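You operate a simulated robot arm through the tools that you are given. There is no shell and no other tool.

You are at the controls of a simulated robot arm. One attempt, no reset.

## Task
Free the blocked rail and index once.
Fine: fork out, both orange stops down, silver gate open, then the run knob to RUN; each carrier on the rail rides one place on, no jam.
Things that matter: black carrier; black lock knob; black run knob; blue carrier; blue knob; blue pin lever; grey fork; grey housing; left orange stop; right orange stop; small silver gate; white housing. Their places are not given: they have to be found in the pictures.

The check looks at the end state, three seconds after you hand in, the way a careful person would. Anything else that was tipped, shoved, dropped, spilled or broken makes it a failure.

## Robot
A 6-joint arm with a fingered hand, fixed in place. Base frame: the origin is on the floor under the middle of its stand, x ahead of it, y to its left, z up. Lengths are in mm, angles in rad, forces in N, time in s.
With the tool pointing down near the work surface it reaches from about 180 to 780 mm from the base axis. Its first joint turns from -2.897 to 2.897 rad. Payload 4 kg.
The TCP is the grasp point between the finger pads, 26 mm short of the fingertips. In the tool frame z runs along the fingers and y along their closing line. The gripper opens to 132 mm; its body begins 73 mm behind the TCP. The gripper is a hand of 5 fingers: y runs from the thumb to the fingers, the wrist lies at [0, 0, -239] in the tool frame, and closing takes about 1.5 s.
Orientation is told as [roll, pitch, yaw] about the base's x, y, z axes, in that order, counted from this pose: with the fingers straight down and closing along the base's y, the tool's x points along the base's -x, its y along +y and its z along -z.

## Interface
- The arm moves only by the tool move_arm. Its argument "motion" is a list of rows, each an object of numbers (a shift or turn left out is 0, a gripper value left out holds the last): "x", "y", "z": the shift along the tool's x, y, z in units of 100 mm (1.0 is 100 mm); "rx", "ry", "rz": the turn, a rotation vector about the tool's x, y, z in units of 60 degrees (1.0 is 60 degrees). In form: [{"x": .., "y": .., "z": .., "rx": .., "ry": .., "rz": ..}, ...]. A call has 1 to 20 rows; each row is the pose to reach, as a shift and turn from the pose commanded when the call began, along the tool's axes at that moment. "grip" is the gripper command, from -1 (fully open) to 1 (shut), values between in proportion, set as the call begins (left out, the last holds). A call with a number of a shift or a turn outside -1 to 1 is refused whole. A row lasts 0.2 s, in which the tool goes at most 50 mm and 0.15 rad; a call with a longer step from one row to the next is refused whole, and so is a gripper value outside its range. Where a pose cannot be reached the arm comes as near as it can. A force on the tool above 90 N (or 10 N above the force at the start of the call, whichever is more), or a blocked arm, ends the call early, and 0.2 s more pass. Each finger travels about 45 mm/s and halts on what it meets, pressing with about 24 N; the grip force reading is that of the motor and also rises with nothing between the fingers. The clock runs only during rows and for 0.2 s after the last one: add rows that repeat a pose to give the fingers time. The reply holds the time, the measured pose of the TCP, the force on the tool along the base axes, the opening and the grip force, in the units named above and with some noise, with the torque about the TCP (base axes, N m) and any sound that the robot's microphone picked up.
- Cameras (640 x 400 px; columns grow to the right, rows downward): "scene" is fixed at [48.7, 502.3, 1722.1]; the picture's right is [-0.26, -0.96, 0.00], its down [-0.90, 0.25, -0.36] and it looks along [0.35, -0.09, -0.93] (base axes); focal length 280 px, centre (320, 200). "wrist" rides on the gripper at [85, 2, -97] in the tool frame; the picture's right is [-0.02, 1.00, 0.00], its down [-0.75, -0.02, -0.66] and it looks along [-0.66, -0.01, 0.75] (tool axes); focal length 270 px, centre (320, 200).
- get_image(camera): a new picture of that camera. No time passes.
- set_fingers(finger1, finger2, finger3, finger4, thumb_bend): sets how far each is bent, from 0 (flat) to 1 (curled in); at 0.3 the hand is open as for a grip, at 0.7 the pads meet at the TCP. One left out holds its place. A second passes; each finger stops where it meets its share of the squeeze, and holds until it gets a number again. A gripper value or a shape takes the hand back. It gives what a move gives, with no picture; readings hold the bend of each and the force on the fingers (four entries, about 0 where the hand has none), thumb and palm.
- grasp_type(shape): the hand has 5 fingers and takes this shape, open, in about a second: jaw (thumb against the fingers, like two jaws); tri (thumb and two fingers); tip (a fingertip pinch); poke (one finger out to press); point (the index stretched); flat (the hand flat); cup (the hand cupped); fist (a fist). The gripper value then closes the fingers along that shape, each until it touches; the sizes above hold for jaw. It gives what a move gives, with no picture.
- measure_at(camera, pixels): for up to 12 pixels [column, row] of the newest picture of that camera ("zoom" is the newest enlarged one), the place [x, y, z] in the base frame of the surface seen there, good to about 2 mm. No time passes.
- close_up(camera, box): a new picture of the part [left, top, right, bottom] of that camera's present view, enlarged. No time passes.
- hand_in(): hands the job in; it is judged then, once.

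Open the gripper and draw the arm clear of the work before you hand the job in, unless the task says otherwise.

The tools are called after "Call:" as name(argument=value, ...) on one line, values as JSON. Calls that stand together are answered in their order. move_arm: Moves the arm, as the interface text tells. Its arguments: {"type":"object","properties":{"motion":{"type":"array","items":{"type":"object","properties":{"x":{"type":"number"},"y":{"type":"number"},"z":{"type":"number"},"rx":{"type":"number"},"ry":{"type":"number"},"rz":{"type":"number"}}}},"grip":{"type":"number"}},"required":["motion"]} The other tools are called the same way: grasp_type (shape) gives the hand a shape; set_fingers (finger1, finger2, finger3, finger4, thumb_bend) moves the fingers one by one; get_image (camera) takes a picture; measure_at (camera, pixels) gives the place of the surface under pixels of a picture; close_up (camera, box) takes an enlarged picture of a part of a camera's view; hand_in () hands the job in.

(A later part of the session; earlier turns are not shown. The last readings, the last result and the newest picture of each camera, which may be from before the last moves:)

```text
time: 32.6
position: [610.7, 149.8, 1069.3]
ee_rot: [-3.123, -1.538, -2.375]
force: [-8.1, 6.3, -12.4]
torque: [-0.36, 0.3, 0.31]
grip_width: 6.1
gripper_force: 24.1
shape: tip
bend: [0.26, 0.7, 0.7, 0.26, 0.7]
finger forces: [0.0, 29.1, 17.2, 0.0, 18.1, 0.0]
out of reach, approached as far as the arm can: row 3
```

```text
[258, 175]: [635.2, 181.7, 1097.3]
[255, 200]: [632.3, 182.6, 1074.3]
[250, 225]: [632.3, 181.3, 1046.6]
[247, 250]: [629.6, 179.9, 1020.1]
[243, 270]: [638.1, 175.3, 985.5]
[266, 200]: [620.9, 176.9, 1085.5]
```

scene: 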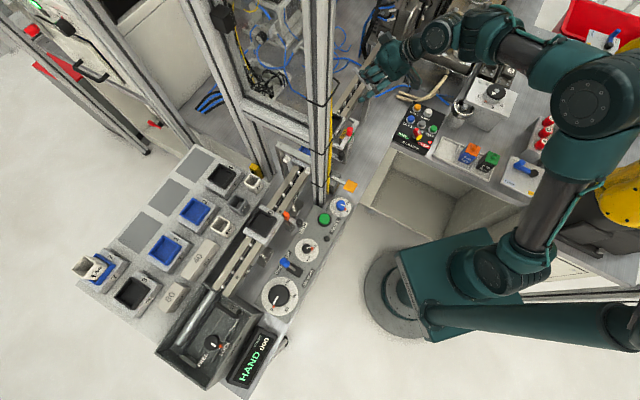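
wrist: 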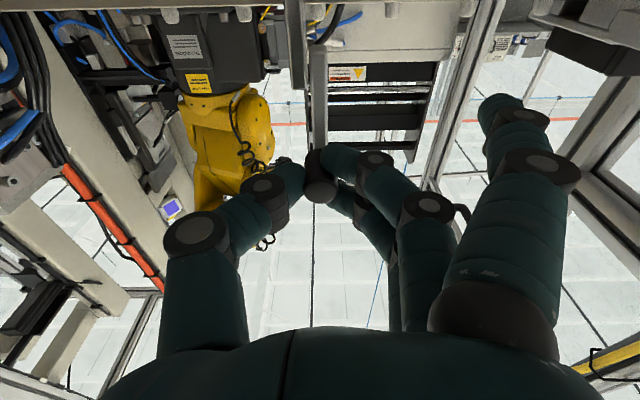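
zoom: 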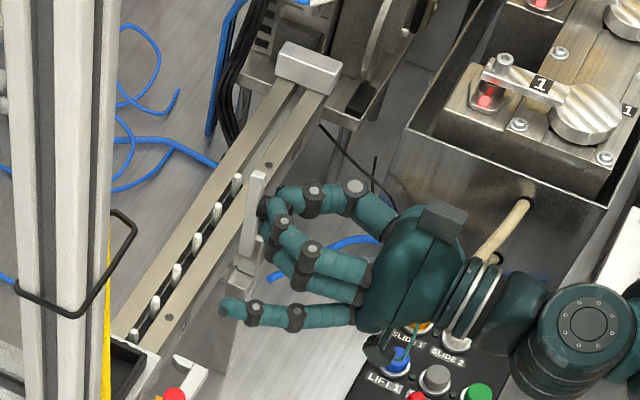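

The bar is now ~88° (vertical), with the knob hanging on the robot side so gravity should keep it open. I release the pinch in place and see if it stays.

Call:
move_arm(motion=[{"z": 0.0}, {"z": 0.0}, {"z": 0.0}, {"z": 0.0}, {"z": 0.0}], grip=0.35)

Call:
get_image(camera="wrist")

Call:
close_up(camera="scene", box=[330, 20, 450, 130])

```text
time: 33.8
position: [611.1, 150.6, 1069.5]
ee_rot: [-3.125, -1.537, -2.371]
force: [0.2, 0.3, -0.2]
torque: [-0.03, 0.01, -0.02]
grip_width: 42.1
gripper_force: 0.0
shape: tip
bend: [0.0, 0.73, 0.74, 0.0, 0.7]
finger forces: [0.1, 0.1, 0.0, 0.0, 0.0, 0.0]
```

```text
taken
```

wrist: 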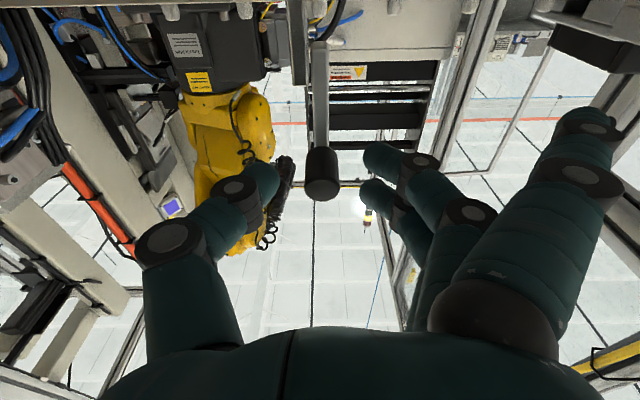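

```text
3.64 times, centred on (390, 75) of scene
```

zoom: 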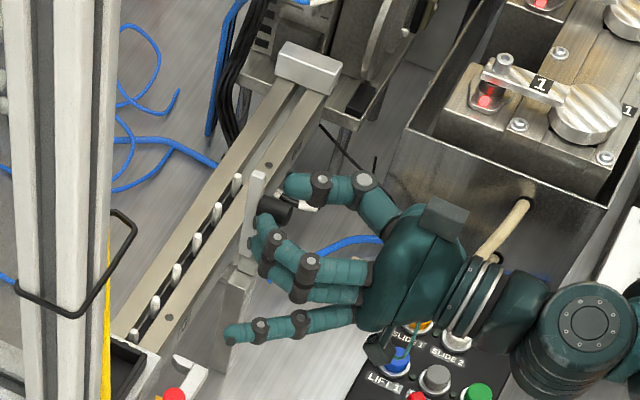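

The gate stays up on its own. I back the hand straight off along the tool axis, then up and level it.

Call:
move_arm(motion=[{"z": -0.15}, {"z": -0.3}, {"x": -0.2, "z": -0.4}, {"x": -0.4, "z": -0.5, "ry": 0.1}, {"x": -0.6, "z": -0.55, "ry": 0.22}, {"x": -0.8, "z": -0.6, "ry": 0.34}, {"x": -0.9, "z": -0.6, "ry": 0.46}, {"x": -0.9, "z": -0.6, "ry": 0.58}, {"x": -0.9, "z": -0.6, "ry": 0.7}, {"x": -0.9, "z": -0.6, "ry": 0.82}, {"x": -0.9, "z": -0.6, "ry": 0.94}])

Call:
get_image(camera="wrist")

Call:
get_image(camera="scene")

```text
time: 36.2
position: [565.4, 105.7, 1159.2]
ee_rot: [0.0, -0.618, 0.783]
force: [0.7, -0.2, 1.0]
torque: [-0.03, -0.02, -0.03]
grip_width: 42.5
gripper_force: 0.1
shape: tip
bend: [0.0, 0.73, 0.74, 0.0, 0.7]
finger forces: [0.1, 0.0, 0.0, 0.0, 0.0, 0.0]
out of reach, approached as far as the arm can: row 1, 2, 3
```

```text
taken
```

wrist: 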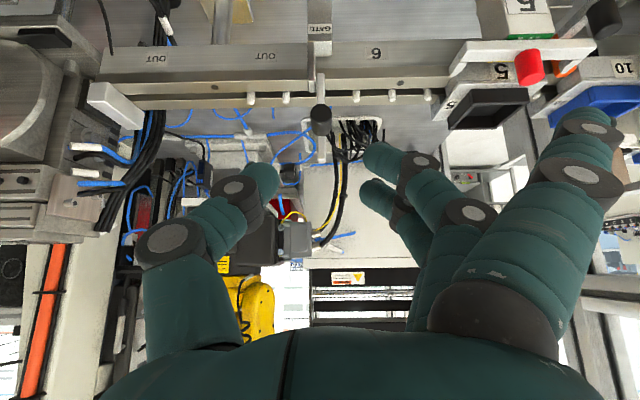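

```text
taken
```

scene: 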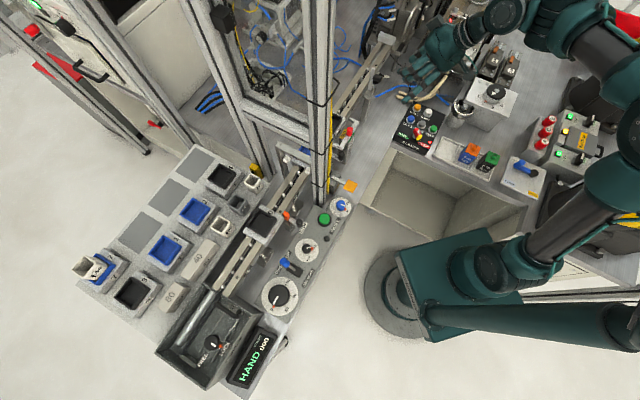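

The hand is clear. I check whether the gate stayed upright: knob at (320,120) in the wrist view.

Call:
close_up(camera="wrist", box=[250, 20, 390, 160])

Call:
measure_at(camera="wrist", pixels=[[320, 120], [320, 110], [320, 100], [320, 90], [320, 80], [320, 130]])

Call:
close_up(camera="scene", box=[330, 30, 430, 130])

```text
2.86 times, centred on (320, 90) of wrist
```

zoom: 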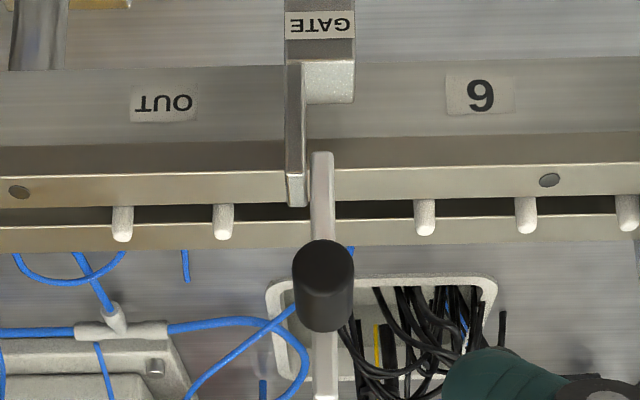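

```text
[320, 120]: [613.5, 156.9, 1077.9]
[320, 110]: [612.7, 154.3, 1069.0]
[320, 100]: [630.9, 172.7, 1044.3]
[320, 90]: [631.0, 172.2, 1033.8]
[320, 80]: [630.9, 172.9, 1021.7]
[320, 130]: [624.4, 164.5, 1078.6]
```

```text
4.00 times, centred on (380, 80) of scene
```

zoom: 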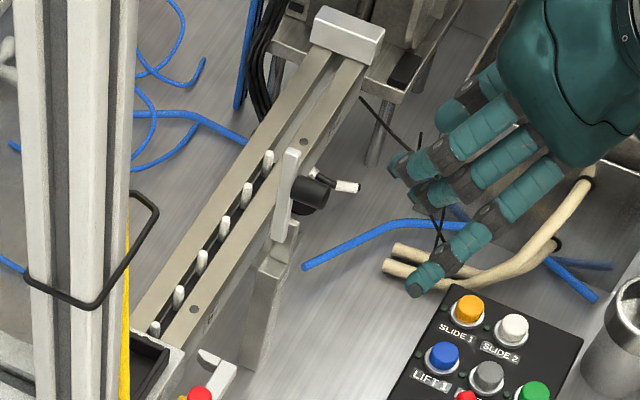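

The gate is vertical (bar at v≈-569, z up to ~1097) and stays open. Next is the right stop; first I level the tool here, and close the pinch into a beak for pressing.

Call:
move_arm(motion=[{"ry": 0.12}, {"ry": 0.24}, {"ry": 0.36}, {"ry": 0.48}, {"ry": 0.59}], grip=1.0)

Call:
move_arm(motion=[{"rz": -0.13, "y": 0.3}, {"rz": -0.26, "y": 0.6}, {"rz": -0.39, "y": 0.8}, {"rz": -0.52, "y": 0.8}, {"rz": -0.65, "y": 0.8}, {"rz": -0.75, "y": 0.8}])

Call:
get_image(camera="wrist")

Call:
get_image(camera="scene")

```text
time: 37.4
position: [565.1, 105.6, 1158.5]
ee_rot: [0.001, -0.001, 0.784]
force: [0.7, -0.2, -0.2]
torque: [0.0, 0.01, -0.02]
grip_width: 0.0
gripper_force: 24.1
shape: tip
bend: [0.23, 0.63, 0.63, 0.23, 0.67]
finger forces: [0.0, 0.0, 0.1, 0.1, 0.1, 0.0]
```

```text
time: 38.8
position: [506.9, 161.8, 1157.3]
ee_rot: [-0.002, 0.0, 1.569]
force: [-0.5, -0.6, 0.1]
torque: [0.0, -0.01, 0.01]
grip_width: 0.0
gripper_force: 24.3
shape: tip
bend: [0.26, 0.63, 0.63, 0.26, 0.67]
finger forces: [0.0, 0.0, 0.1, 0.0, 0.0, 0.0]
```

```text
taken
```

wrist: 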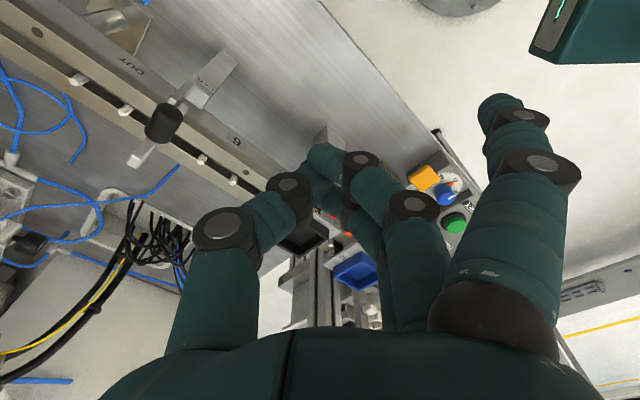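

```text
taken
```

scene: 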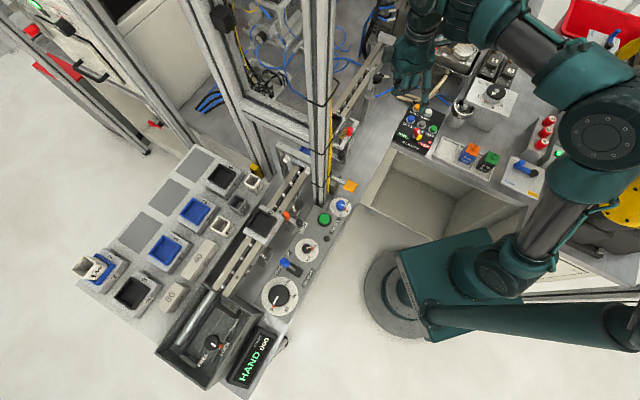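

Yaw is now 90°. I continue rotating to 135° while moving toward the right stop at a safe height.

Call:
move_arm(motion=[{"rz": -0.13, "x": -0.14, "y": 0.06}, {"rz": -0.26, "x": -0.28, "y": 0.12}, {"rz": -0.39, "x": -0.42, "y": 0.18}, {"rz": -0.52, "x": -0.56, "y": 0.24}, {"rz": -0.65, "x": -0.7, "y": 0.28}, {"rz": -0.75, "x": -0.8, "y": 0.33}])

Call:
get_image(camera="wrist")

Call:
get_image(camera="scene")

```text
time: 40.2
position: [485.0, 248.7, 1185.5]
ee_rot: [0.005, -0.028, 2.358]
force: [0.8, 0.5, -0.5]
torque: [0.0, 0.04, -0.02]
grip_width: 0.0
gripper_force: 23.7
shape: tip
bend: [0.26, 0.63, 0.63, 0.26, 0.67]
finger forces: [0.0, 0.1, 0.0, 0.0, 0.0, 0.0]
out of reach, approached as far as the arm can: row 3, 4, 5, 6
```

```text
taken
```

wrist: 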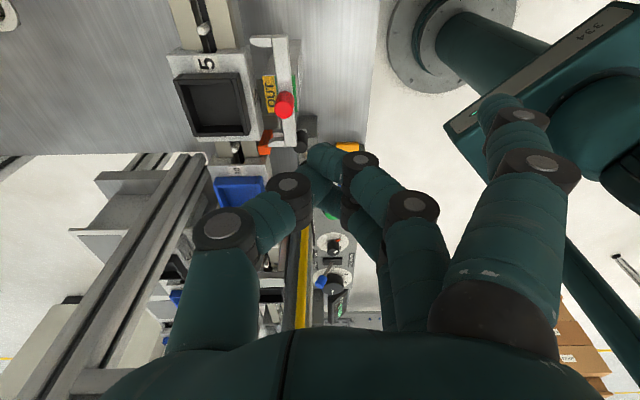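

```text
taken
```

scene: 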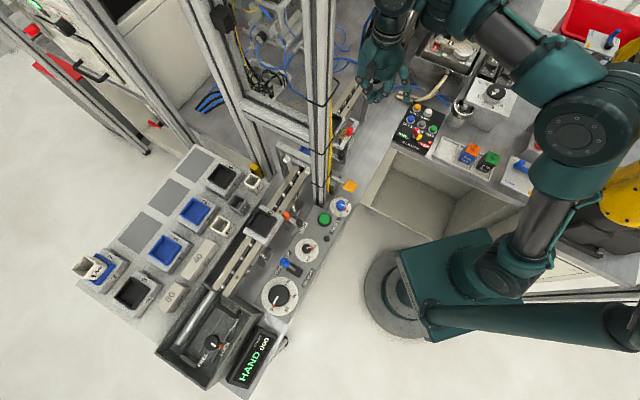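

At yaw 135° the wrist hits a limit at this spot. I back the yaw off 10° and move on toward the stop, where the reach is better.

Call:
move_arm(motion=[{"rz": 0.1, "x": -0.2, "y": -0.09, "z": 0.1}, {"rz": 0.17, "x": -0.4, "y": -0.18, "z": 0.2}, {"rz": 0.17, "x": -0.6, "y": -0.27, "z": 0.3}, {"rz": 0.17, "x": -0.82, "y": -0.37, "z": 0.35}])

Call:
get_image(camera="wrist")

Call:
get_image(camera="scene")

```text
time: 41.2
position: [453.8, 336.1, 1156.1]
ee_rot: [0.001, -0.012, 2.176]
force: [0.5, 0.1, -0.4]
torque: [-0.01, 0.01, 0.01]
grip_width: 0.0
gripper_force: 23.6
shape: tip
bend: [0.26, 0.63, 0.63, 0.26, 0.67]
finger forces: [0.1, 0.0, 0.1, 0.0, 0.0, 0.0]
out of reach, approached as far as the arm can: row 1, 2, 3
```

```text
taken
```

wrist: 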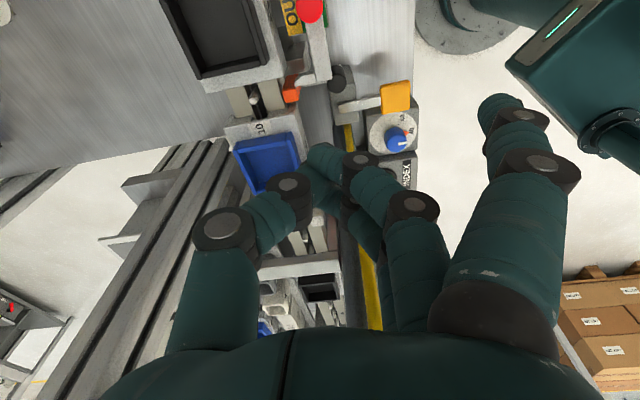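

```text
taken
```

scene: 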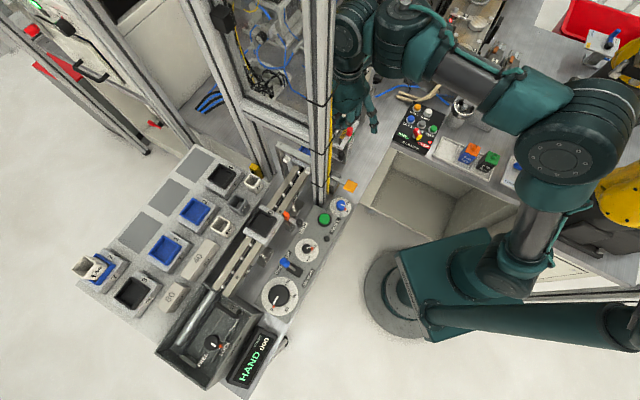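

Now at (454,336,1156), yaw 125°. The stop knob is visible near (341,78) and orange tip near (291,90). I zoom and measure.

Call:
close_up(camera="wrist", box=[230, 30, 430, 190])

Call:
measure_at(camera="zoom", pixels=[[355, 150], [350, 165], [345, 140], [335, 150], [375, 150], [190, 190], [200, 175], [290, 140], [250, 170], [300, 120]])

```text
2.50 times, centred on (330, 110) of wrist
```

zoom: 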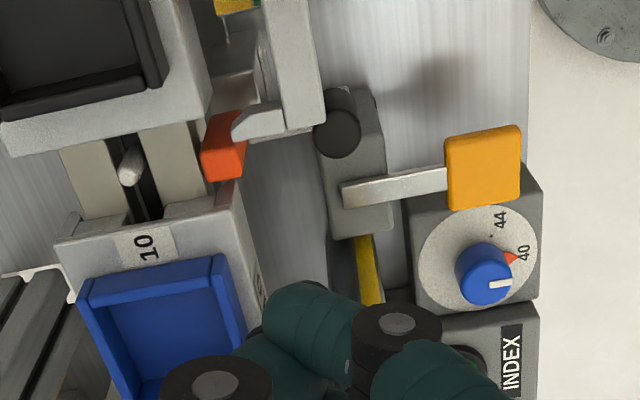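

```text
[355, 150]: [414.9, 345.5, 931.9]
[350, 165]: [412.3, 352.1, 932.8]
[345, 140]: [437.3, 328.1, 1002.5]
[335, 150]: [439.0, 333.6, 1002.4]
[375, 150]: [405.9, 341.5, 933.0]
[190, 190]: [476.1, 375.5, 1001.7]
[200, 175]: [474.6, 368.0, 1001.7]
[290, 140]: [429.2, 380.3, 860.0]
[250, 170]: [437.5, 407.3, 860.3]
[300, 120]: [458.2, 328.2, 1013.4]
```

The knob top is around zoom (337,133). I measure its centre precisely.

Call:
measure_at(camera="zoom", pixels=[[337, 133], [320, 133], [355, 133], [337, 115], [337, 155], [337, 100], [225, 150], [225, 120], [215, 180], [265, 120], [290, 60], [300, 100]])

```text
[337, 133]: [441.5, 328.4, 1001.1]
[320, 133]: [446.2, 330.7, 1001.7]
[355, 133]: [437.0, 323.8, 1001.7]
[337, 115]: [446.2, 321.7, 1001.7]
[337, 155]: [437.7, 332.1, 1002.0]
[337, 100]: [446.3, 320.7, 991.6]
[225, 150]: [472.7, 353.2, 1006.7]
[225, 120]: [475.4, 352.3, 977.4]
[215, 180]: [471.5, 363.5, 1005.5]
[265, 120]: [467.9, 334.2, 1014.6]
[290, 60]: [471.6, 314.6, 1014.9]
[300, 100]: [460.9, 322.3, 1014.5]
```

Knob top centre is (441.5,328,1001.5); the fork bar's end is at u≈92, right beside it, so I'll press with the finger-2 side of the beak, offset away from the fork. I move over it and descend to z≈1066.

Call:
move_arm(motion=[{"x": -0.07, "y": 0.05}, {"x": -0.133, "y": 0.09, "z": 0.1}, {"x": -0.133, "y": 0.09, "z": 0.35}, {"x": -0.133, "y": 0.09, "z": 0.6}, {"x": -0.133, "y": 0.09, "z": 0.8}, {"x": -0.133, "y": 0.09, "z": 0.9}])

Call:
get_image(camera="wrist")

Call:
close_up(camera="wrist", box=[230, 60, 430, 220])

Call:
close_up(camera="scene", box=[300, 60, 420, 180])

```text
time: 42.6
position: [432.6, 348.3, 1062.4]
ee_rot: [0.0, -0.014, 2.166]
force: [0.5, 0.0, 0.7]
torque: [-0.02, 0.02, 0.01]
grip_width: 0.1
gripper_force: 24.0
shape: tip
bend: [0.26, 0.63, 0.63, 0.26, 0.67]
finger forces: [0.0, 0.0, 0.0, 0.0, 0.0, 0.0]
out of reach, approached as far as the arm can: row 3, 4, 5, 6
```

```text
taken
```

wrist: 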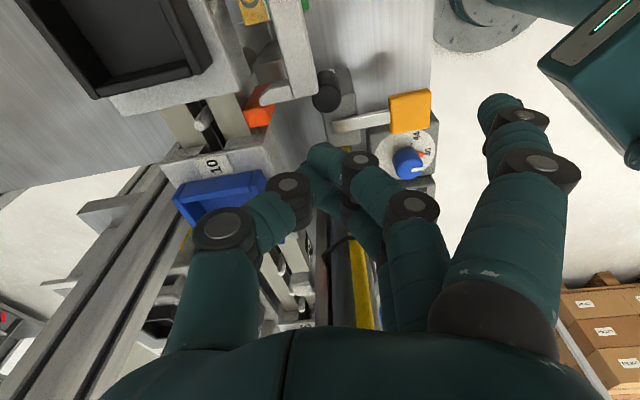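

```text
2.50 times, centred on (330, 140) of wrist
```

zoom: 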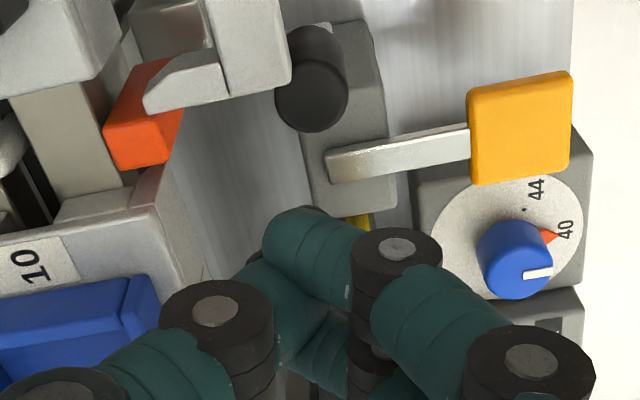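

```text
3.33 times, centred on (360, 120) of scene
```

zoom: 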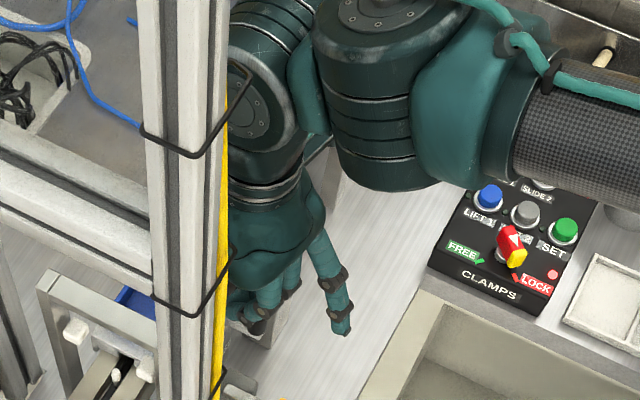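

The yaw-125° pose is at the wrist's limit and the wrist is getting close to the post, so I abandon that approach. I raise and back away toward the robot while turning back toward yaw 45°; then I'll press with the index finger and a tilted hand instead.

Call:
move_arm(motion=[{"z": -0.25, "x": 0.1, "y": 0.1}, {"z": -0.5, "x": 0.2, "y": 0.25, "rz": 0.1}, {"z": -0.7, "x": 0.3, "y": 0.45, "rz": 0.22}, {"z": -0.8, "x": 0.3, "y": 0.6, "rz": 0.35}, {"z": -0.8, "x": 0.3, "y": 0.7, "rz": 0.48}, {"z": -0.8, "x": 0.3, "y": 0.8, "rz": 0.6}, {"z": -0.8, "x": 0.3, "y": 0.9, "rz": 0.73}])

Call:
move_arm(motion=[{"rz": 0.13}, {"rz": 0.26}, {"rz": 0.39}, {"rz": 0.52}, {"rz": 0.6}])

Call:
set_fingers(finger1=0.6, finger2=1.0, finger3=1.0, finger4=1.0, thumb_bend=0.9)

Call:
get_image(camera="wrist")

Call:
get_image(camera="scene")

```text
time: 44.2
position: [375.1, 273.7, 1142.1]
ee_rot: [-0.002, -0.001, 1.411]
force: [-0.3, -0.8, 0.5]
torque: [-0.03, -0.01, 0.01]
grip_width: 0.0
gripper_force: 23.7
shape: tip
bend: [0.26, 0.63, 0.63, 0.26, 0.67]
finger forces: [0.0, 0.0, 0.0, 0.1, 0.1, 0.0]
out of reach, approached as far as the arm can: row 1
```

```text
time: 45.4
position: [376.5, 271.3, 1143.5]
ee_rot: [-0.001, -0.003, 0.782]
force: [0.8, 0.0, 0.7]
torque: [-0.01, -0.02, -0.03]
grip_width: 0.2
gripper_force: 23.7
shape: tip
bend: [0.26, 0.63, 0.63, 0.26, 0.67]
finger forces: [0.0, 0.0, 0.0, 0.0, 0.1, 0.0]
```

```text
time: 46.4
position: [377.1, 271.7, 1142.8]
ee_rot: [0.0, -0.004, 0.786]
force: [0.3, 0.1, 0.9]
torque: [-0.01, -0.01, 0.01]
grip_width: 29.0
gripper_force: 0.1
shape: fingers
bend: [0.6, 0.78, 0.78, 1.0, 0.82]
finger forces: [0.1, 0.0, 0.0, 0.0, 0.0, 0.0]
```

```text
taken
```

wrist: 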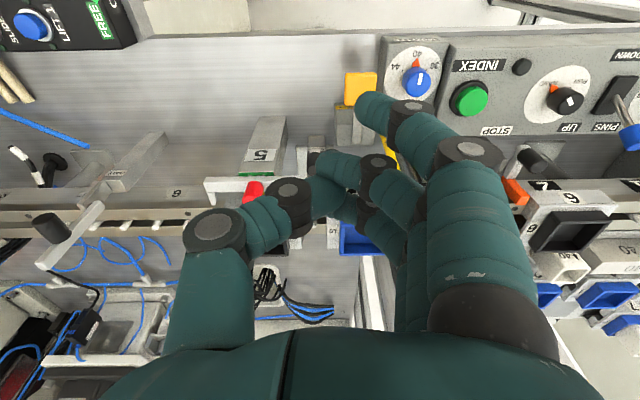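

```text
taken
```

scene: 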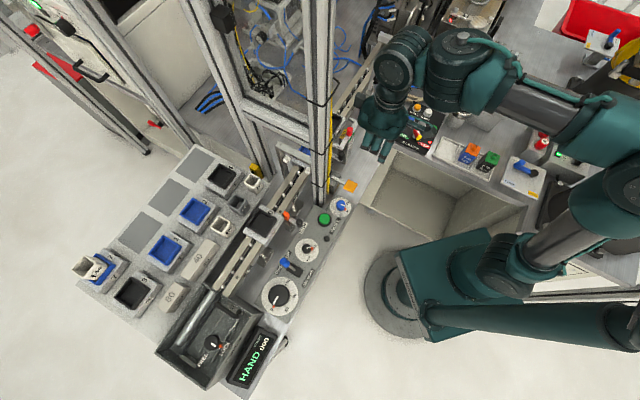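

Fingers 2/3 stopped against the thumb at 0.78. I open the thumb, curl fingers 2–4 fully, then tuck the thumb, so the index alone protrudes.

Call:
set_fingers(thumb_bend=0.2)

Call:
set_fingers(finger1=0.55, finger2=1.0, finger3=1.0, finger4=1.0)

Call:
set_fingers(thumb_bend=0.8)

Call:
get_image(camera="wrist")

Call:
measure_at(camera="wrist", pixels=[[375, 108], [385, 115], [365, 110], [370, 120], [400, 130], [360, 100], [410, 105], [440, 140], [300, 190], [330, 170]])

```text
time: 47.4
position: [376.2, 272.4, 1143.9]
ee_rot: [-0.001, -0.004, 0.785]
force: [1.1, -0.9, 1.3]
torque: [0.01, 0.04, 0.05]
grip_width: 99.7
gripper_force: 0.1
shape: fingers
bend: [0.6, 1.0, 1.0, 1.0, 0.21]
finger forces: [0.0, 0.1, 0.0, 0.0, 0.0, 0.0]
```

```text
time: 48.4
position: [375.6, 271.6, 1142.3]
ee_rot: [0.002, -0.002, 0.786]
force: [0.0, -0.3, 0.0]
torque: [0.01, -0.07, -0.02]
grip_width: 106.7
gripper_force: 0.0
shape: fingers
bend: [0.55, 1.0, 1.0, 1.0, 0.21]
finger forces: [0.1, 0.1, 0.1, 0.0, 0.0, 0.1]
```

```text
time: 49.4
position: [375.4, 271.9, 1143.0]
ee_rot: [-0.001, -0.005, 0.787]
force: [-0.3, 0.0, 0.0]
torque: [0.02, 0.05, -0.01]
grip_width: 33.2
gripper_force: 0.2
shape: fingers
bend: [0.55, 1.0, 1.0, 1.0, 0.79]
finger forces: [0.0, 0.0, 0.0, 0.1, 0.0, 0.1]
```

```text
taken
```

wrist: 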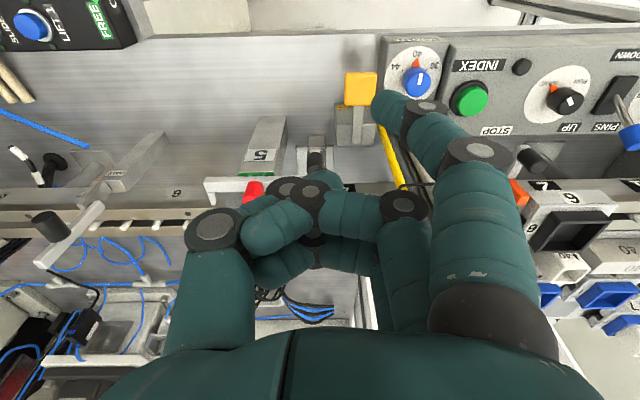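

```text
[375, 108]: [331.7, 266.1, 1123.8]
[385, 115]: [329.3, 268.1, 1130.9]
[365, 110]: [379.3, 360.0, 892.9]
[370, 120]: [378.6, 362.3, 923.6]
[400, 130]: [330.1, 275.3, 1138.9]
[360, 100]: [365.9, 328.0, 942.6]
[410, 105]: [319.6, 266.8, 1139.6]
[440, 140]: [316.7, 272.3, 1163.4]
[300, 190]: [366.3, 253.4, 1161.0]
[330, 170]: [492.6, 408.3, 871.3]
```

The index tip now sits at about tool (33, 27, 22) with the rest tucked behind. I tilt the hand toward horizontal (fingers pointing at the rail) while approaching the right stop's knob from the robot side.

Call:
move_arm(motion=[{"x": -0.05, "y": -0.07, "ry": -0.12}, {"x": -0.1, "y": -0.14, "ry": -0.24}, {"x": -0.2, "y": -0.2, "ry": -0.36}, {"x": -0.3, "y": -0.27, "ry": -0.48}, {"x": -0.4, "y": -0.34, "ry": -0.6}])

Call:
move_arm(motion=[{"ry": -0.12}, {"ry": -0.24}, {"ry": -0.36}, {"ry": -0.483}])

Call:
get_image(camera="wrist")

Call:
close_up(camera="scene", box=[310, 60, 450, 200])

```text
time: 50.6
position: [428.8, 278.2, 1143.6]
ee_rot: [0.0, -0.633, 0.784]
force: [0.8, 0.1, -0.5]
torque: [0.02, -0.03, 0.01]
grip_width: 33.2
gripper_force: 0.2
shape: fingers
bend: [0.55, 1.0, 1.0, 1.0, 0.79]
finger forces: [0.0, 0.1, 0.0, 0.1, 0.0, 0.0]
```

```text
time: 51.6
position: [430.2, 276.5, 1143.9]
ee_rot: [-0.001, -1.14, 0.788]
force: [-0.3, -0.6, 0.6]
torque: [0.0, -0.03, -0.01]
grip_width: 33.4
gripper_force: 0.1
shape: fingers
bend: [0.55, 1.0, 1.0, 1.0, 0.79]
finger forces: [0.0, 0.1, 0.0, 0.0, 0.1, 0.1]
```

```text
taken
```

wrist: 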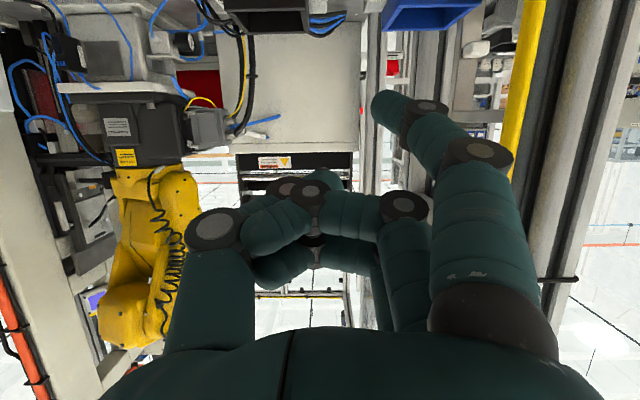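

```text
2.86 times, centred on (380, 130) of scene
```

zoom: 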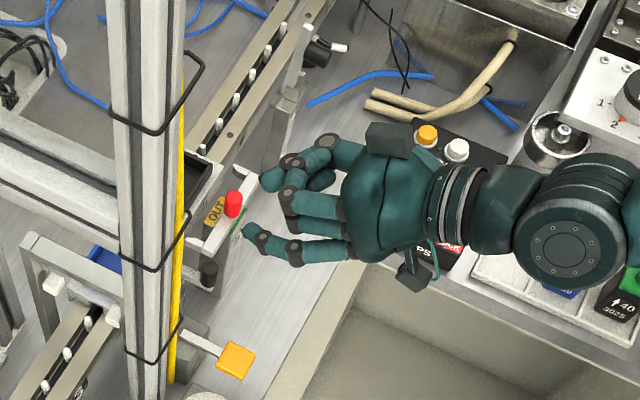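

Tilt is 65°. The index tip shows at zoom (250,230) in the scene close-up, and the stop knob at (210,272). I'll measure both there.

Call:
measure_at(camera="zoom", pixels=[[250, 230], [245, 228], [255, 238], [262, 240], [270, 180], [210, 268], [210, 285], [180, 255], [235, 205], [295, 250]])

Call:
measure_at(camera="wrist", pixels=[[378, 100], [385, 108], [395, 115], [380, 112]])

```text
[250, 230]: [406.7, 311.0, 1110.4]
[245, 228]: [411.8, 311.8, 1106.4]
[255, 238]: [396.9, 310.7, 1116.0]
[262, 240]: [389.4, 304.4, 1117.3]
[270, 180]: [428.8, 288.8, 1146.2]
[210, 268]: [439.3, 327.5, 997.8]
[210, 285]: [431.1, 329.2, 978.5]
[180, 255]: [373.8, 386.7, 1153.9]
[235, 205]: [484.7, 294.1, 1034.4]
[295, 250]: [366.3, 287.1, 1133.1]
```

```text
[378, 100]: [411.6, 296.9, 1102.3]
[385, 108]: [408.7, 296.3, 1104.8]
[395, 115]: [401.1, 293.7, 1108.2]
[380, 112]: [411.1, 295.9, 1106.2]
```

The index tip centre is about 33 mm to -u, 10 mm toward the rail and 43 mm below the TCP. I move so that the tip hovers ~20 mm above the stop knob.

Call:
move_arm(motion=[{"x": 0.12, "z": 0.15}, {"x": 0.25, "z": 0.3}, {"x": 0.37, "z": 0.45}, {"x": 0.493, "z": 0.602}])

Call:
get_image(camera="wrist")

Call:
close_up(camera="scene", box=[320, 100, 420, 190])

Call:
close_up(camera="wrist", box=[300, 0, 480, 140])

```text
time: 52.6
position: [451.4, 302.0, 1071.9]
ee_rot: [-0.002, -1.137, 0.786]
force: [0.0, 0.9, -0.4]
torque: [0.01, 0.02, 0.05]
grip_width: 33.4
gripper_force: 0.1
shape: fingers
bend: [0.55, 1.0, 1.0, 1.0, 0.79]
finger forces: [0.0, 0.0, 0.1, 0.0, 0.1, 0.0]
```

```text
taken
```

wrist: 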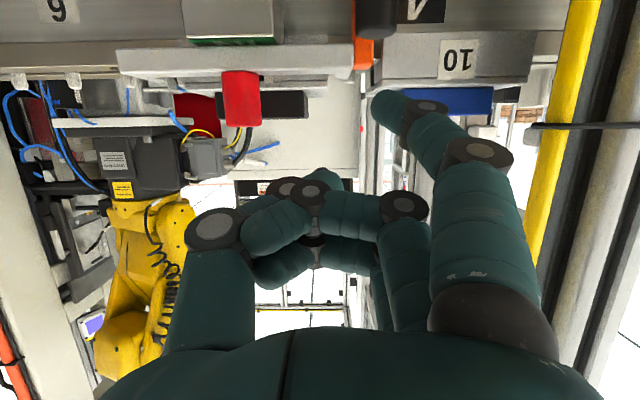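

```text
4.44 times, centred on (370, 145) of scene
```

zoom: 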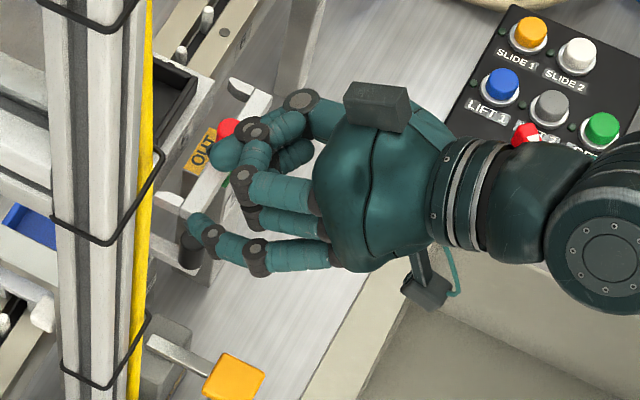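

```text
2.86 times, centred on (390, 70) of wrist
```

zoom: 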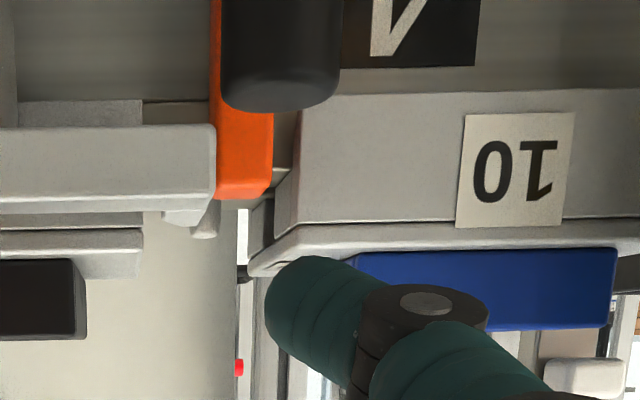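

The index tip hovers just above the knob, about 5 mm toward carrier 10. I measure both to fine-tune.

Call:
measure_at(camera="wrist", pixels=[[385, 100], [378, 105], [395, 110], [398, 30], [398, 15], [385, 60], [383, 65], [360, 45]])

Call:
close_up(camera="scene", box=[345, 135, 385, 170])

Call:
measure_at(camera="zoom", pixels=[[240, 180], [260, 215], [230, 230], [220, 260], [290, 200], [205, 300], [240, 250]])

```text
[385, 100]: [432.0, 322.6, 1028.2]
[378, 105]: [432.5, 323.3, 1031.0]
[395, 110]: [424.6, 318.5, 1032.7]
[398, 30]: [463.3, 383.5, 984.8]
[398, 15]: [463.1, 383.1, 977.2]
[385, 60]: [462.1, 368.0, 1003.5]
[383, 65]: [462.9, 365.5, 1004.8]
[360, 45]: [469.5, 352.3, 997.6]
```

```text
11.43 times, centred on (365, 152) of scene
```

zoom: 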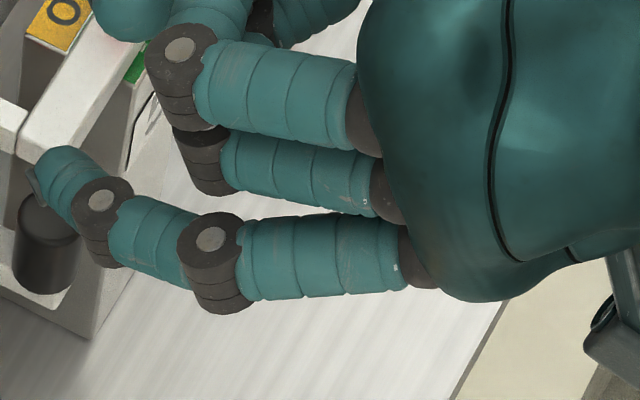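

```text
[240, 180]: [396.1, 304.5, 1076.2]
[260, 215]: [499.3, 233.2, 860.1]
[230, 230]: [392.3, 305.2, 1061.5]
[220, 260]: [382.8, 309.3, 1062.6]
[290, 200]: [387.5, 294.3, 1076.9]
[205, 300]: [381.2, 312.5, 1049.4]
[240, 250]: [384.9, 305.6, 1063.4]
```

Tip bottom is at z≈1028, u≈77. I shift 6 mm further over the knob and go down 20 mm to just above contact, then press on gently in small steps.

Call:
move_arm(motion=[{"x": -0.012, "z": 0.03}, {"x": 0.04, "z": 0.085}, {"x": 0.1, "z": 0.112}, {"x": 0.156, "z": 0.138}])

Call:
move_arm(motion=[{"x": 0.027, "z": 0.013}, {"x": 0.054, "z": 0.025}, {"x": 0.082, "z": 0.038}])

Call:
get_image(camera="wrist")

Call:
close_up(camera="wrist", box=[300, 0, 480, 140])

```text
time: 53.6
position: [457.1, 304.5, 1053.6]
ee_rot: [-0.002, -1.138, 0.786]
force: [-0.4, 0.1, 0.1]
torque: [0.0, -0.04, 0.03]
grip_width: 33.3
gripper_force: 0.0
shape: fingers
bend: [0.55, 1.0, 1.0, 1.0, 0.79]
finger forces: [0.0, 0.0, 0.0, 0.0, 0.1, 0.0]
```

```text
time: 54.4
position: [456.7, 305.8, 1045.6]
ee_rot: [-0.001, -1.14, 0.785]
force: [0.8, 0.9, 2.6]
torque: [0.07, 0.03, -0.02]
grip_width: 33.4
gripper_force: 1.0
shape: fingers
bend: [0.55, 1.0, 1.0, 1.0, 0.79]
finger forces: [2.6, 0.0, 0.2, 0.0, 0.0, 0.0]
```

```text
taken
```

wrist: 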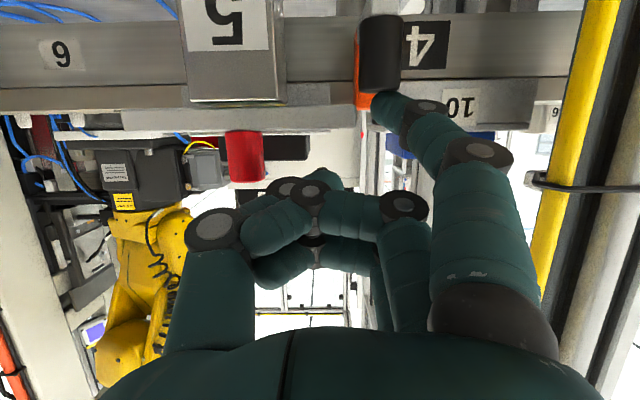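

```text
2.86 times, centred on (390, 70) of wrist
```

zoom: 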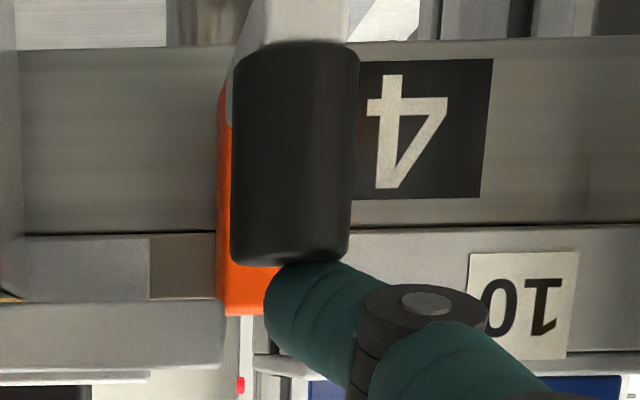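

Contact with the knob top (2.6 N). I press down another 8 mm and check the reading.

Call:
move_arm(motion=[{"x": 0.027, "z": 0.013}, {"x": 0.054, "z": 0.025}, {"x": 0.073, "z": 0.034}])

Call:
get_image(camera="wrist")

Call:
close_up(camera="wrist", box=[300, 0, 480, 140])

```text
time: 55.2
position: [457.8, 303.6, 1036.4]
ee_rot: [0.001, -1.138, 0.784]
force: [0.6, -0.6, 2.1]
torque: [0.06, 0.05, 0.0]
grip_width: 33.4
gripper_force: 0.9
shape: fingers
bend: [0.55, 1.0, 1.0, 1.0, 0.79]
finger forces: [1.7, 0.0, 0.1, 0.0, 0.1, 0.1]
```

```text
taken
```

wrist: 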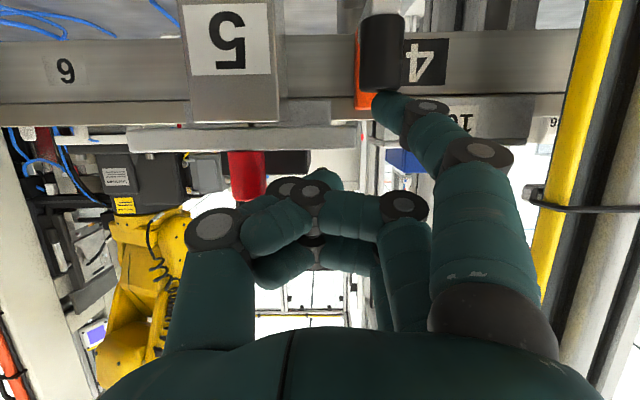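

```text
2.86 times, centred on (390, 70) of wrist
```

zoom: 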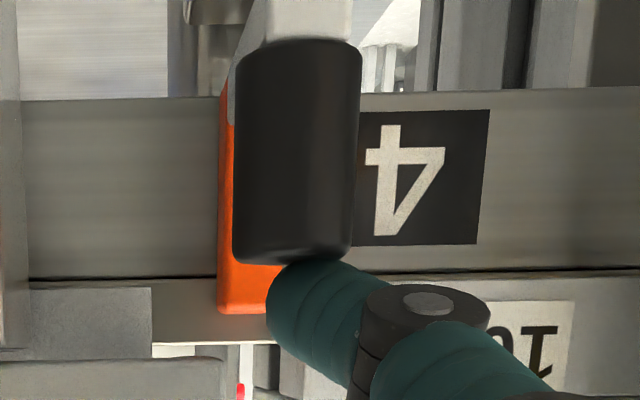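

The knob and orange block move down together with little force — it's a vertical slide. I keep pressing down.

Call:
move_arm(motion=[{"x": 0.027, "z": 0.013}, {"x": 0.054, "z": 0.025}, {"x": 0.082, "z": 0.038}, {"x": 0.109, "z": 0.05}])

Call:
get_image(camera="wrist")

Call:
close_up(camera="wrist", box=[300, 0, 480, 140])

Call:
close_up(camera="scene", box=[310, 100, 430, 200])

```text
time: 56.2
position: [458.4, 304.8, 1026.9]
ee_rot: [-0.004, -1.143, 0.788]
force: [2.8, 1.0, 17.6]
torque: [0.23, -0.08, 0.02]
grip_width: 33.6
gripper_force: 8.7
shape: fingers
bend: [0.55, 1.0, 1.0, 1.0, 0.8]
finger forces: [1.3, 0.0, 0.0, 0.0, 16.3, 0.0]
```

```text
taken
```

wrist: 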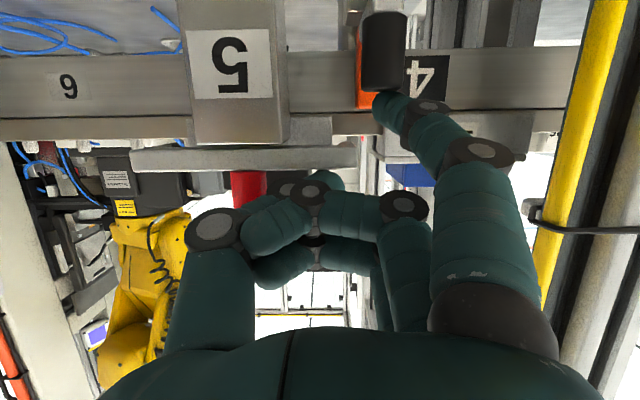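

```text
2.86 times, centred on (390, 70) of wrist
```

zoom: 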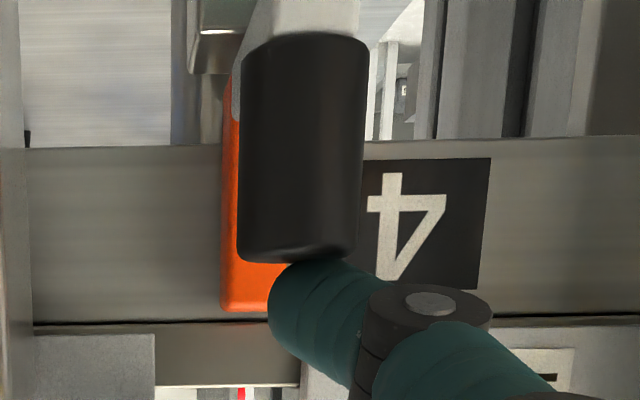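

```text
4.00 times, centred on (370, 150) of scene
```

zoom: 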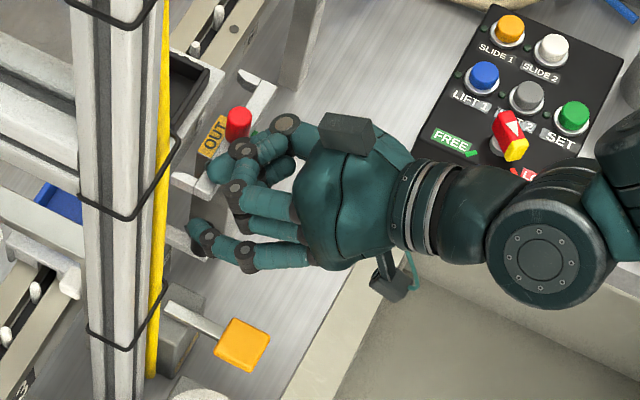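

The stop has moved ~22 mm, but the 16 N is on the thumb, which is touching the fork bar. I back off a few mm, curl the thumb fully, and check again.

Call:
move_arm(motion=[{"x": -0.045, "z": -0.021}, {"x": -0.09, "z": -0.042}, {"x": -0.18, "z": -0.084}])

Call:
set_fingers(thumb_bend=1.0)

Call:
get_image(camera="wrist")

Call:
close_up(camera="wrist", box=[160, 0, 480, 260])

```text
time: 57.0
position: [456.8, 305.5, 1042.7]
ee_rot: [0.0, -1.137, 0.785]
force: [0.3, 0.4, -0.2]
torque: [0.0, 0.0, 0.02]
grip_width: 33.5
gripper_force: 0.1
shape: fingers
bend: [0.55, 1.0, 1.0, 1.0, 0.8]
finger forces: [0.0, 0.0, 0.0, 0.0, 0.1, 0.0]
```

```text
time: 58.0
position: [457.0, 305.0, 1044.4]
ee_rot: [-0.002, -1.138, 0.786]
force: [0.4, 0.6, 0.4]
torque: [0.0, -0.02, 0.0]
grip_width: 34.5
gripper_force: 0.1
shape: fingers
bend: [0.55, 1.0, 1.0, 1.0, 0.88]
finger forces: [0.1, 0.1, 0.0, 0.0, 0.0, 0.1]
```

```text
taken
```

wrist: 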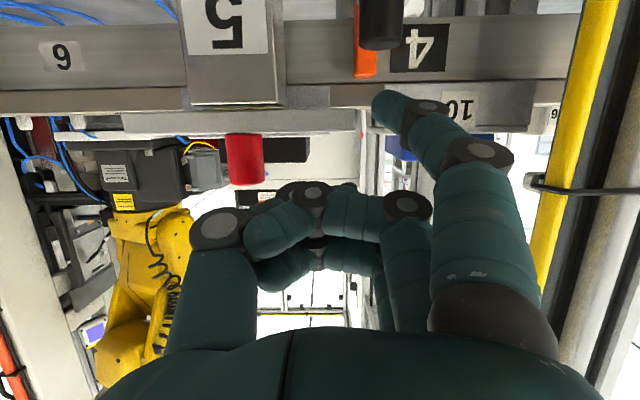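

```text
1.54 times, centred on (320, 130) of wrist
```

zoom: 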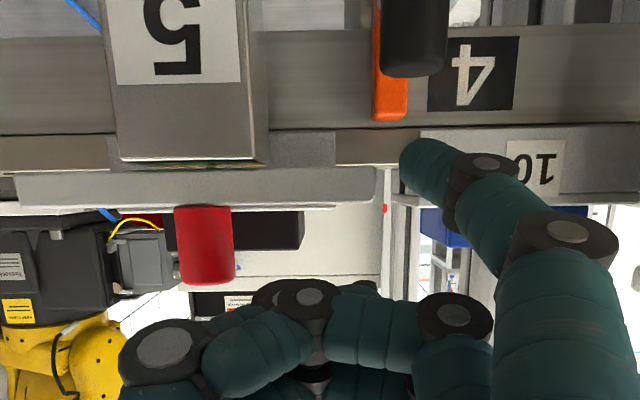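

The stop stays where it was pushed. I measure the orange top and knob top now.

Call:
measure_at(camera="zoom", pixels=[[390, 110], [390, 117], [385, 60], [415, 65], [415, 40], [420, 72], [375, 180], [300, 180], [350, 190], [470, 140]])

Call:
close_up(camera="scene", box=[335, 130, 375, 165])

```text
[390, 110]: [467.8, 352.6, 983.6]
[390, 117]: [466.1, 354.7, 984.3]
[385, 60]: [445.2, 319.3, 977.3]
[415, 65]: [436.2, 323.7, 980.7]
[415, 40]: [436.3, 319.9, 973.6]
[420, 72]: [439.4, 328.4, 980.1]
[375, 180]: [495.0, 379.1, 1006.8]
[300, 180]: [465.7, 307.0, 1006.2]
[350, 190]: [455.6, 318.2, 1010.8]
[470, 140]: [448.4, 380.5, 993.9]
```

```text
11.43 times, centred on (355, 148) of scene
```

zoom: 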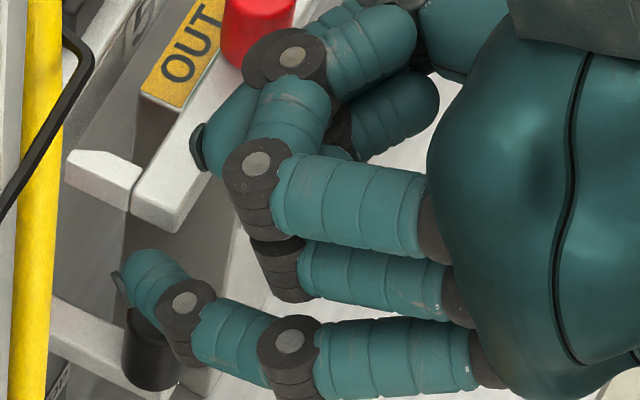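

Orange top is now at z≈984 (from 1004). To reach its end of travel without the thumb touching the fork, I lift, roll the hand 20° about the finger axis so the index side is lower, and re-measure.

Call:
move_arm(motion=[{"x": -0.1, "z": -0.046}, {"x": -0.18, "z": -0.084, "rz": -0.11}, {"x": -0.18, "z": -0.084, "rz": -0.22}, {"x": -0.18, "z": -0.084, "rz": -0.333}])

Call:
get_image(camera="wrist")

Call:
close_up(camera="scene", box=[330, 115, 390, 175])

```text
time: 59.0
position: [457.2, 305.7, 1065.4]
ee_rot: [-0.637, -1.021, 1.501]
force: [-1.8, 2.4, 2.5]
torque: [0.16, 0.17, 0.02]
grip_width: 36.1
gripper_force: 1.9
shape: fingers
bend: [0.53, 1.0, 1.0, 1.0, 0.88]
finger forces: [3.4, 0.0, 0.0, 0.1, 0.1, 0.1]
```

```text
taken
```

wrist: 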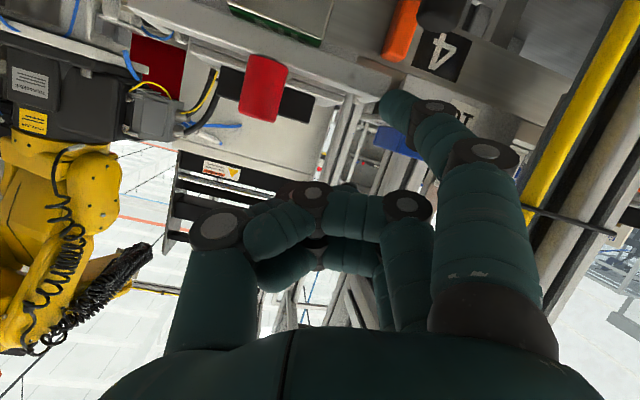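

```text
6.67 times, centred on (360, 145) of scene
```

zoom: 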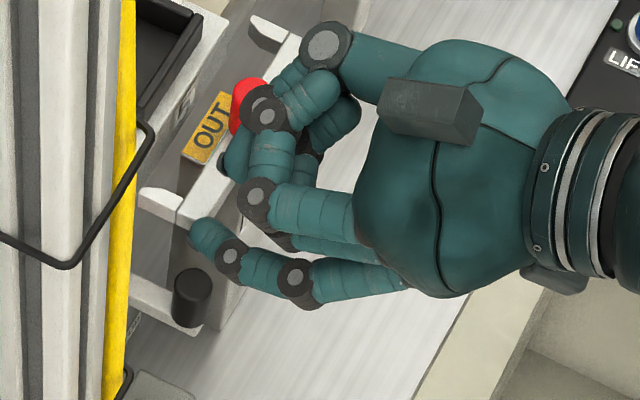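

Index reads 3.4 N — its tip swung sideways against the fork's end. I shift the hand away from the fork (16 mm upstream) and up 12 mm.

Call:
move_arm(motion=[{"x": -0.08, "y": 0.06, "z": -0.025}, {"x": -0.157, "y": 0.113, "z": -0.05}])

Call:
get_image(camera="wrist")

Call:
close_up(camera="scene", box=[330, 115, 390, 175])

Call:
measure_at(camera="zoom", pixels=[[205, 225], [200, 230], [215, 240], [185, 290], [185, 275], [160, 200], [225, 155], [250, 110]])

Call:
measure_at(camera="wrist", pixels=[[385, 105], [395, 115], [405, 115], [390, 98], [400, 40], [435, 15], [350, 95], [265, 80]])

```text
time: 59.6
position: [445.4, 317.9, 1076.3]
ee_rot: [-0.639, -1.022, 1.499]
force: [0.2, -0.8, 0.2]
torque: [0.02, 0.03, -0.01]
grip_width: 34.9
gripper_force: 0.1
shape: fingers
bend: [0.55, 1.0, 1.0, 1.0, 0.88]
finger forces: [0.0, 0.1, 0.0, 0.0, 0.0, 0.0]
```

```text
taken
```

wrist: 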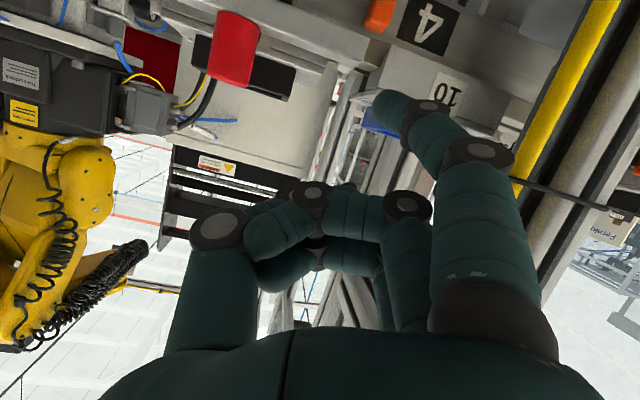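

```text
6.67 times, centred on (360, 145) of scene
```

zoom: 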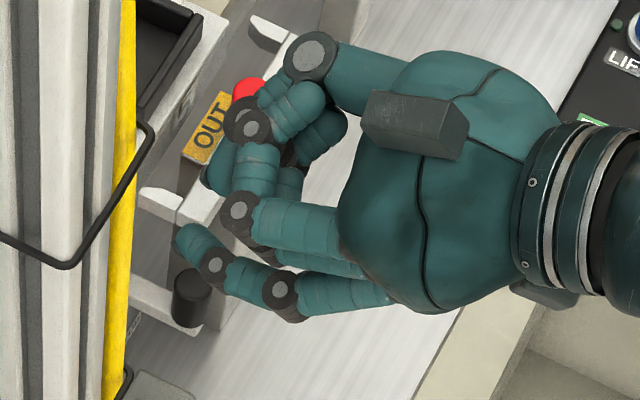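

```text
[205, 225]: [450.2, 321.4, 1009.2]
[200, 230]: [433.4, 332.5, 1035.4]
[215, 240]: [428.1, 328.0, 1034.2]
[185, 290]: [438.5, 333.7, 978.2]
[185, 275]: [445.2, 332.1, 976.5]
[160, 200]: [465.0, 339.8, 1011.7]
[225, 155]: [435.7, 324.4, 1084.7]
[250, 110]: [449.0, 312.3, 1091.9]
```

```text
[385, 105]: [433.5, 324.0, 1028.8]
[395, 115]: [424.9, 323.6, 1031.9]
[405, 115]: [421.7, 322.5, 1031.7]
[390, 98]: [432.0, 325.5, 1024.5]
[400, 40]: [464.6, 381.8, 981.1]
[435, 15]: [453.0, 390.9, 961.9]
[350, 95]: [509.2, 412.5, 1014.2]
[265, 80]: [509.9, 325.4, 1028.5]
```

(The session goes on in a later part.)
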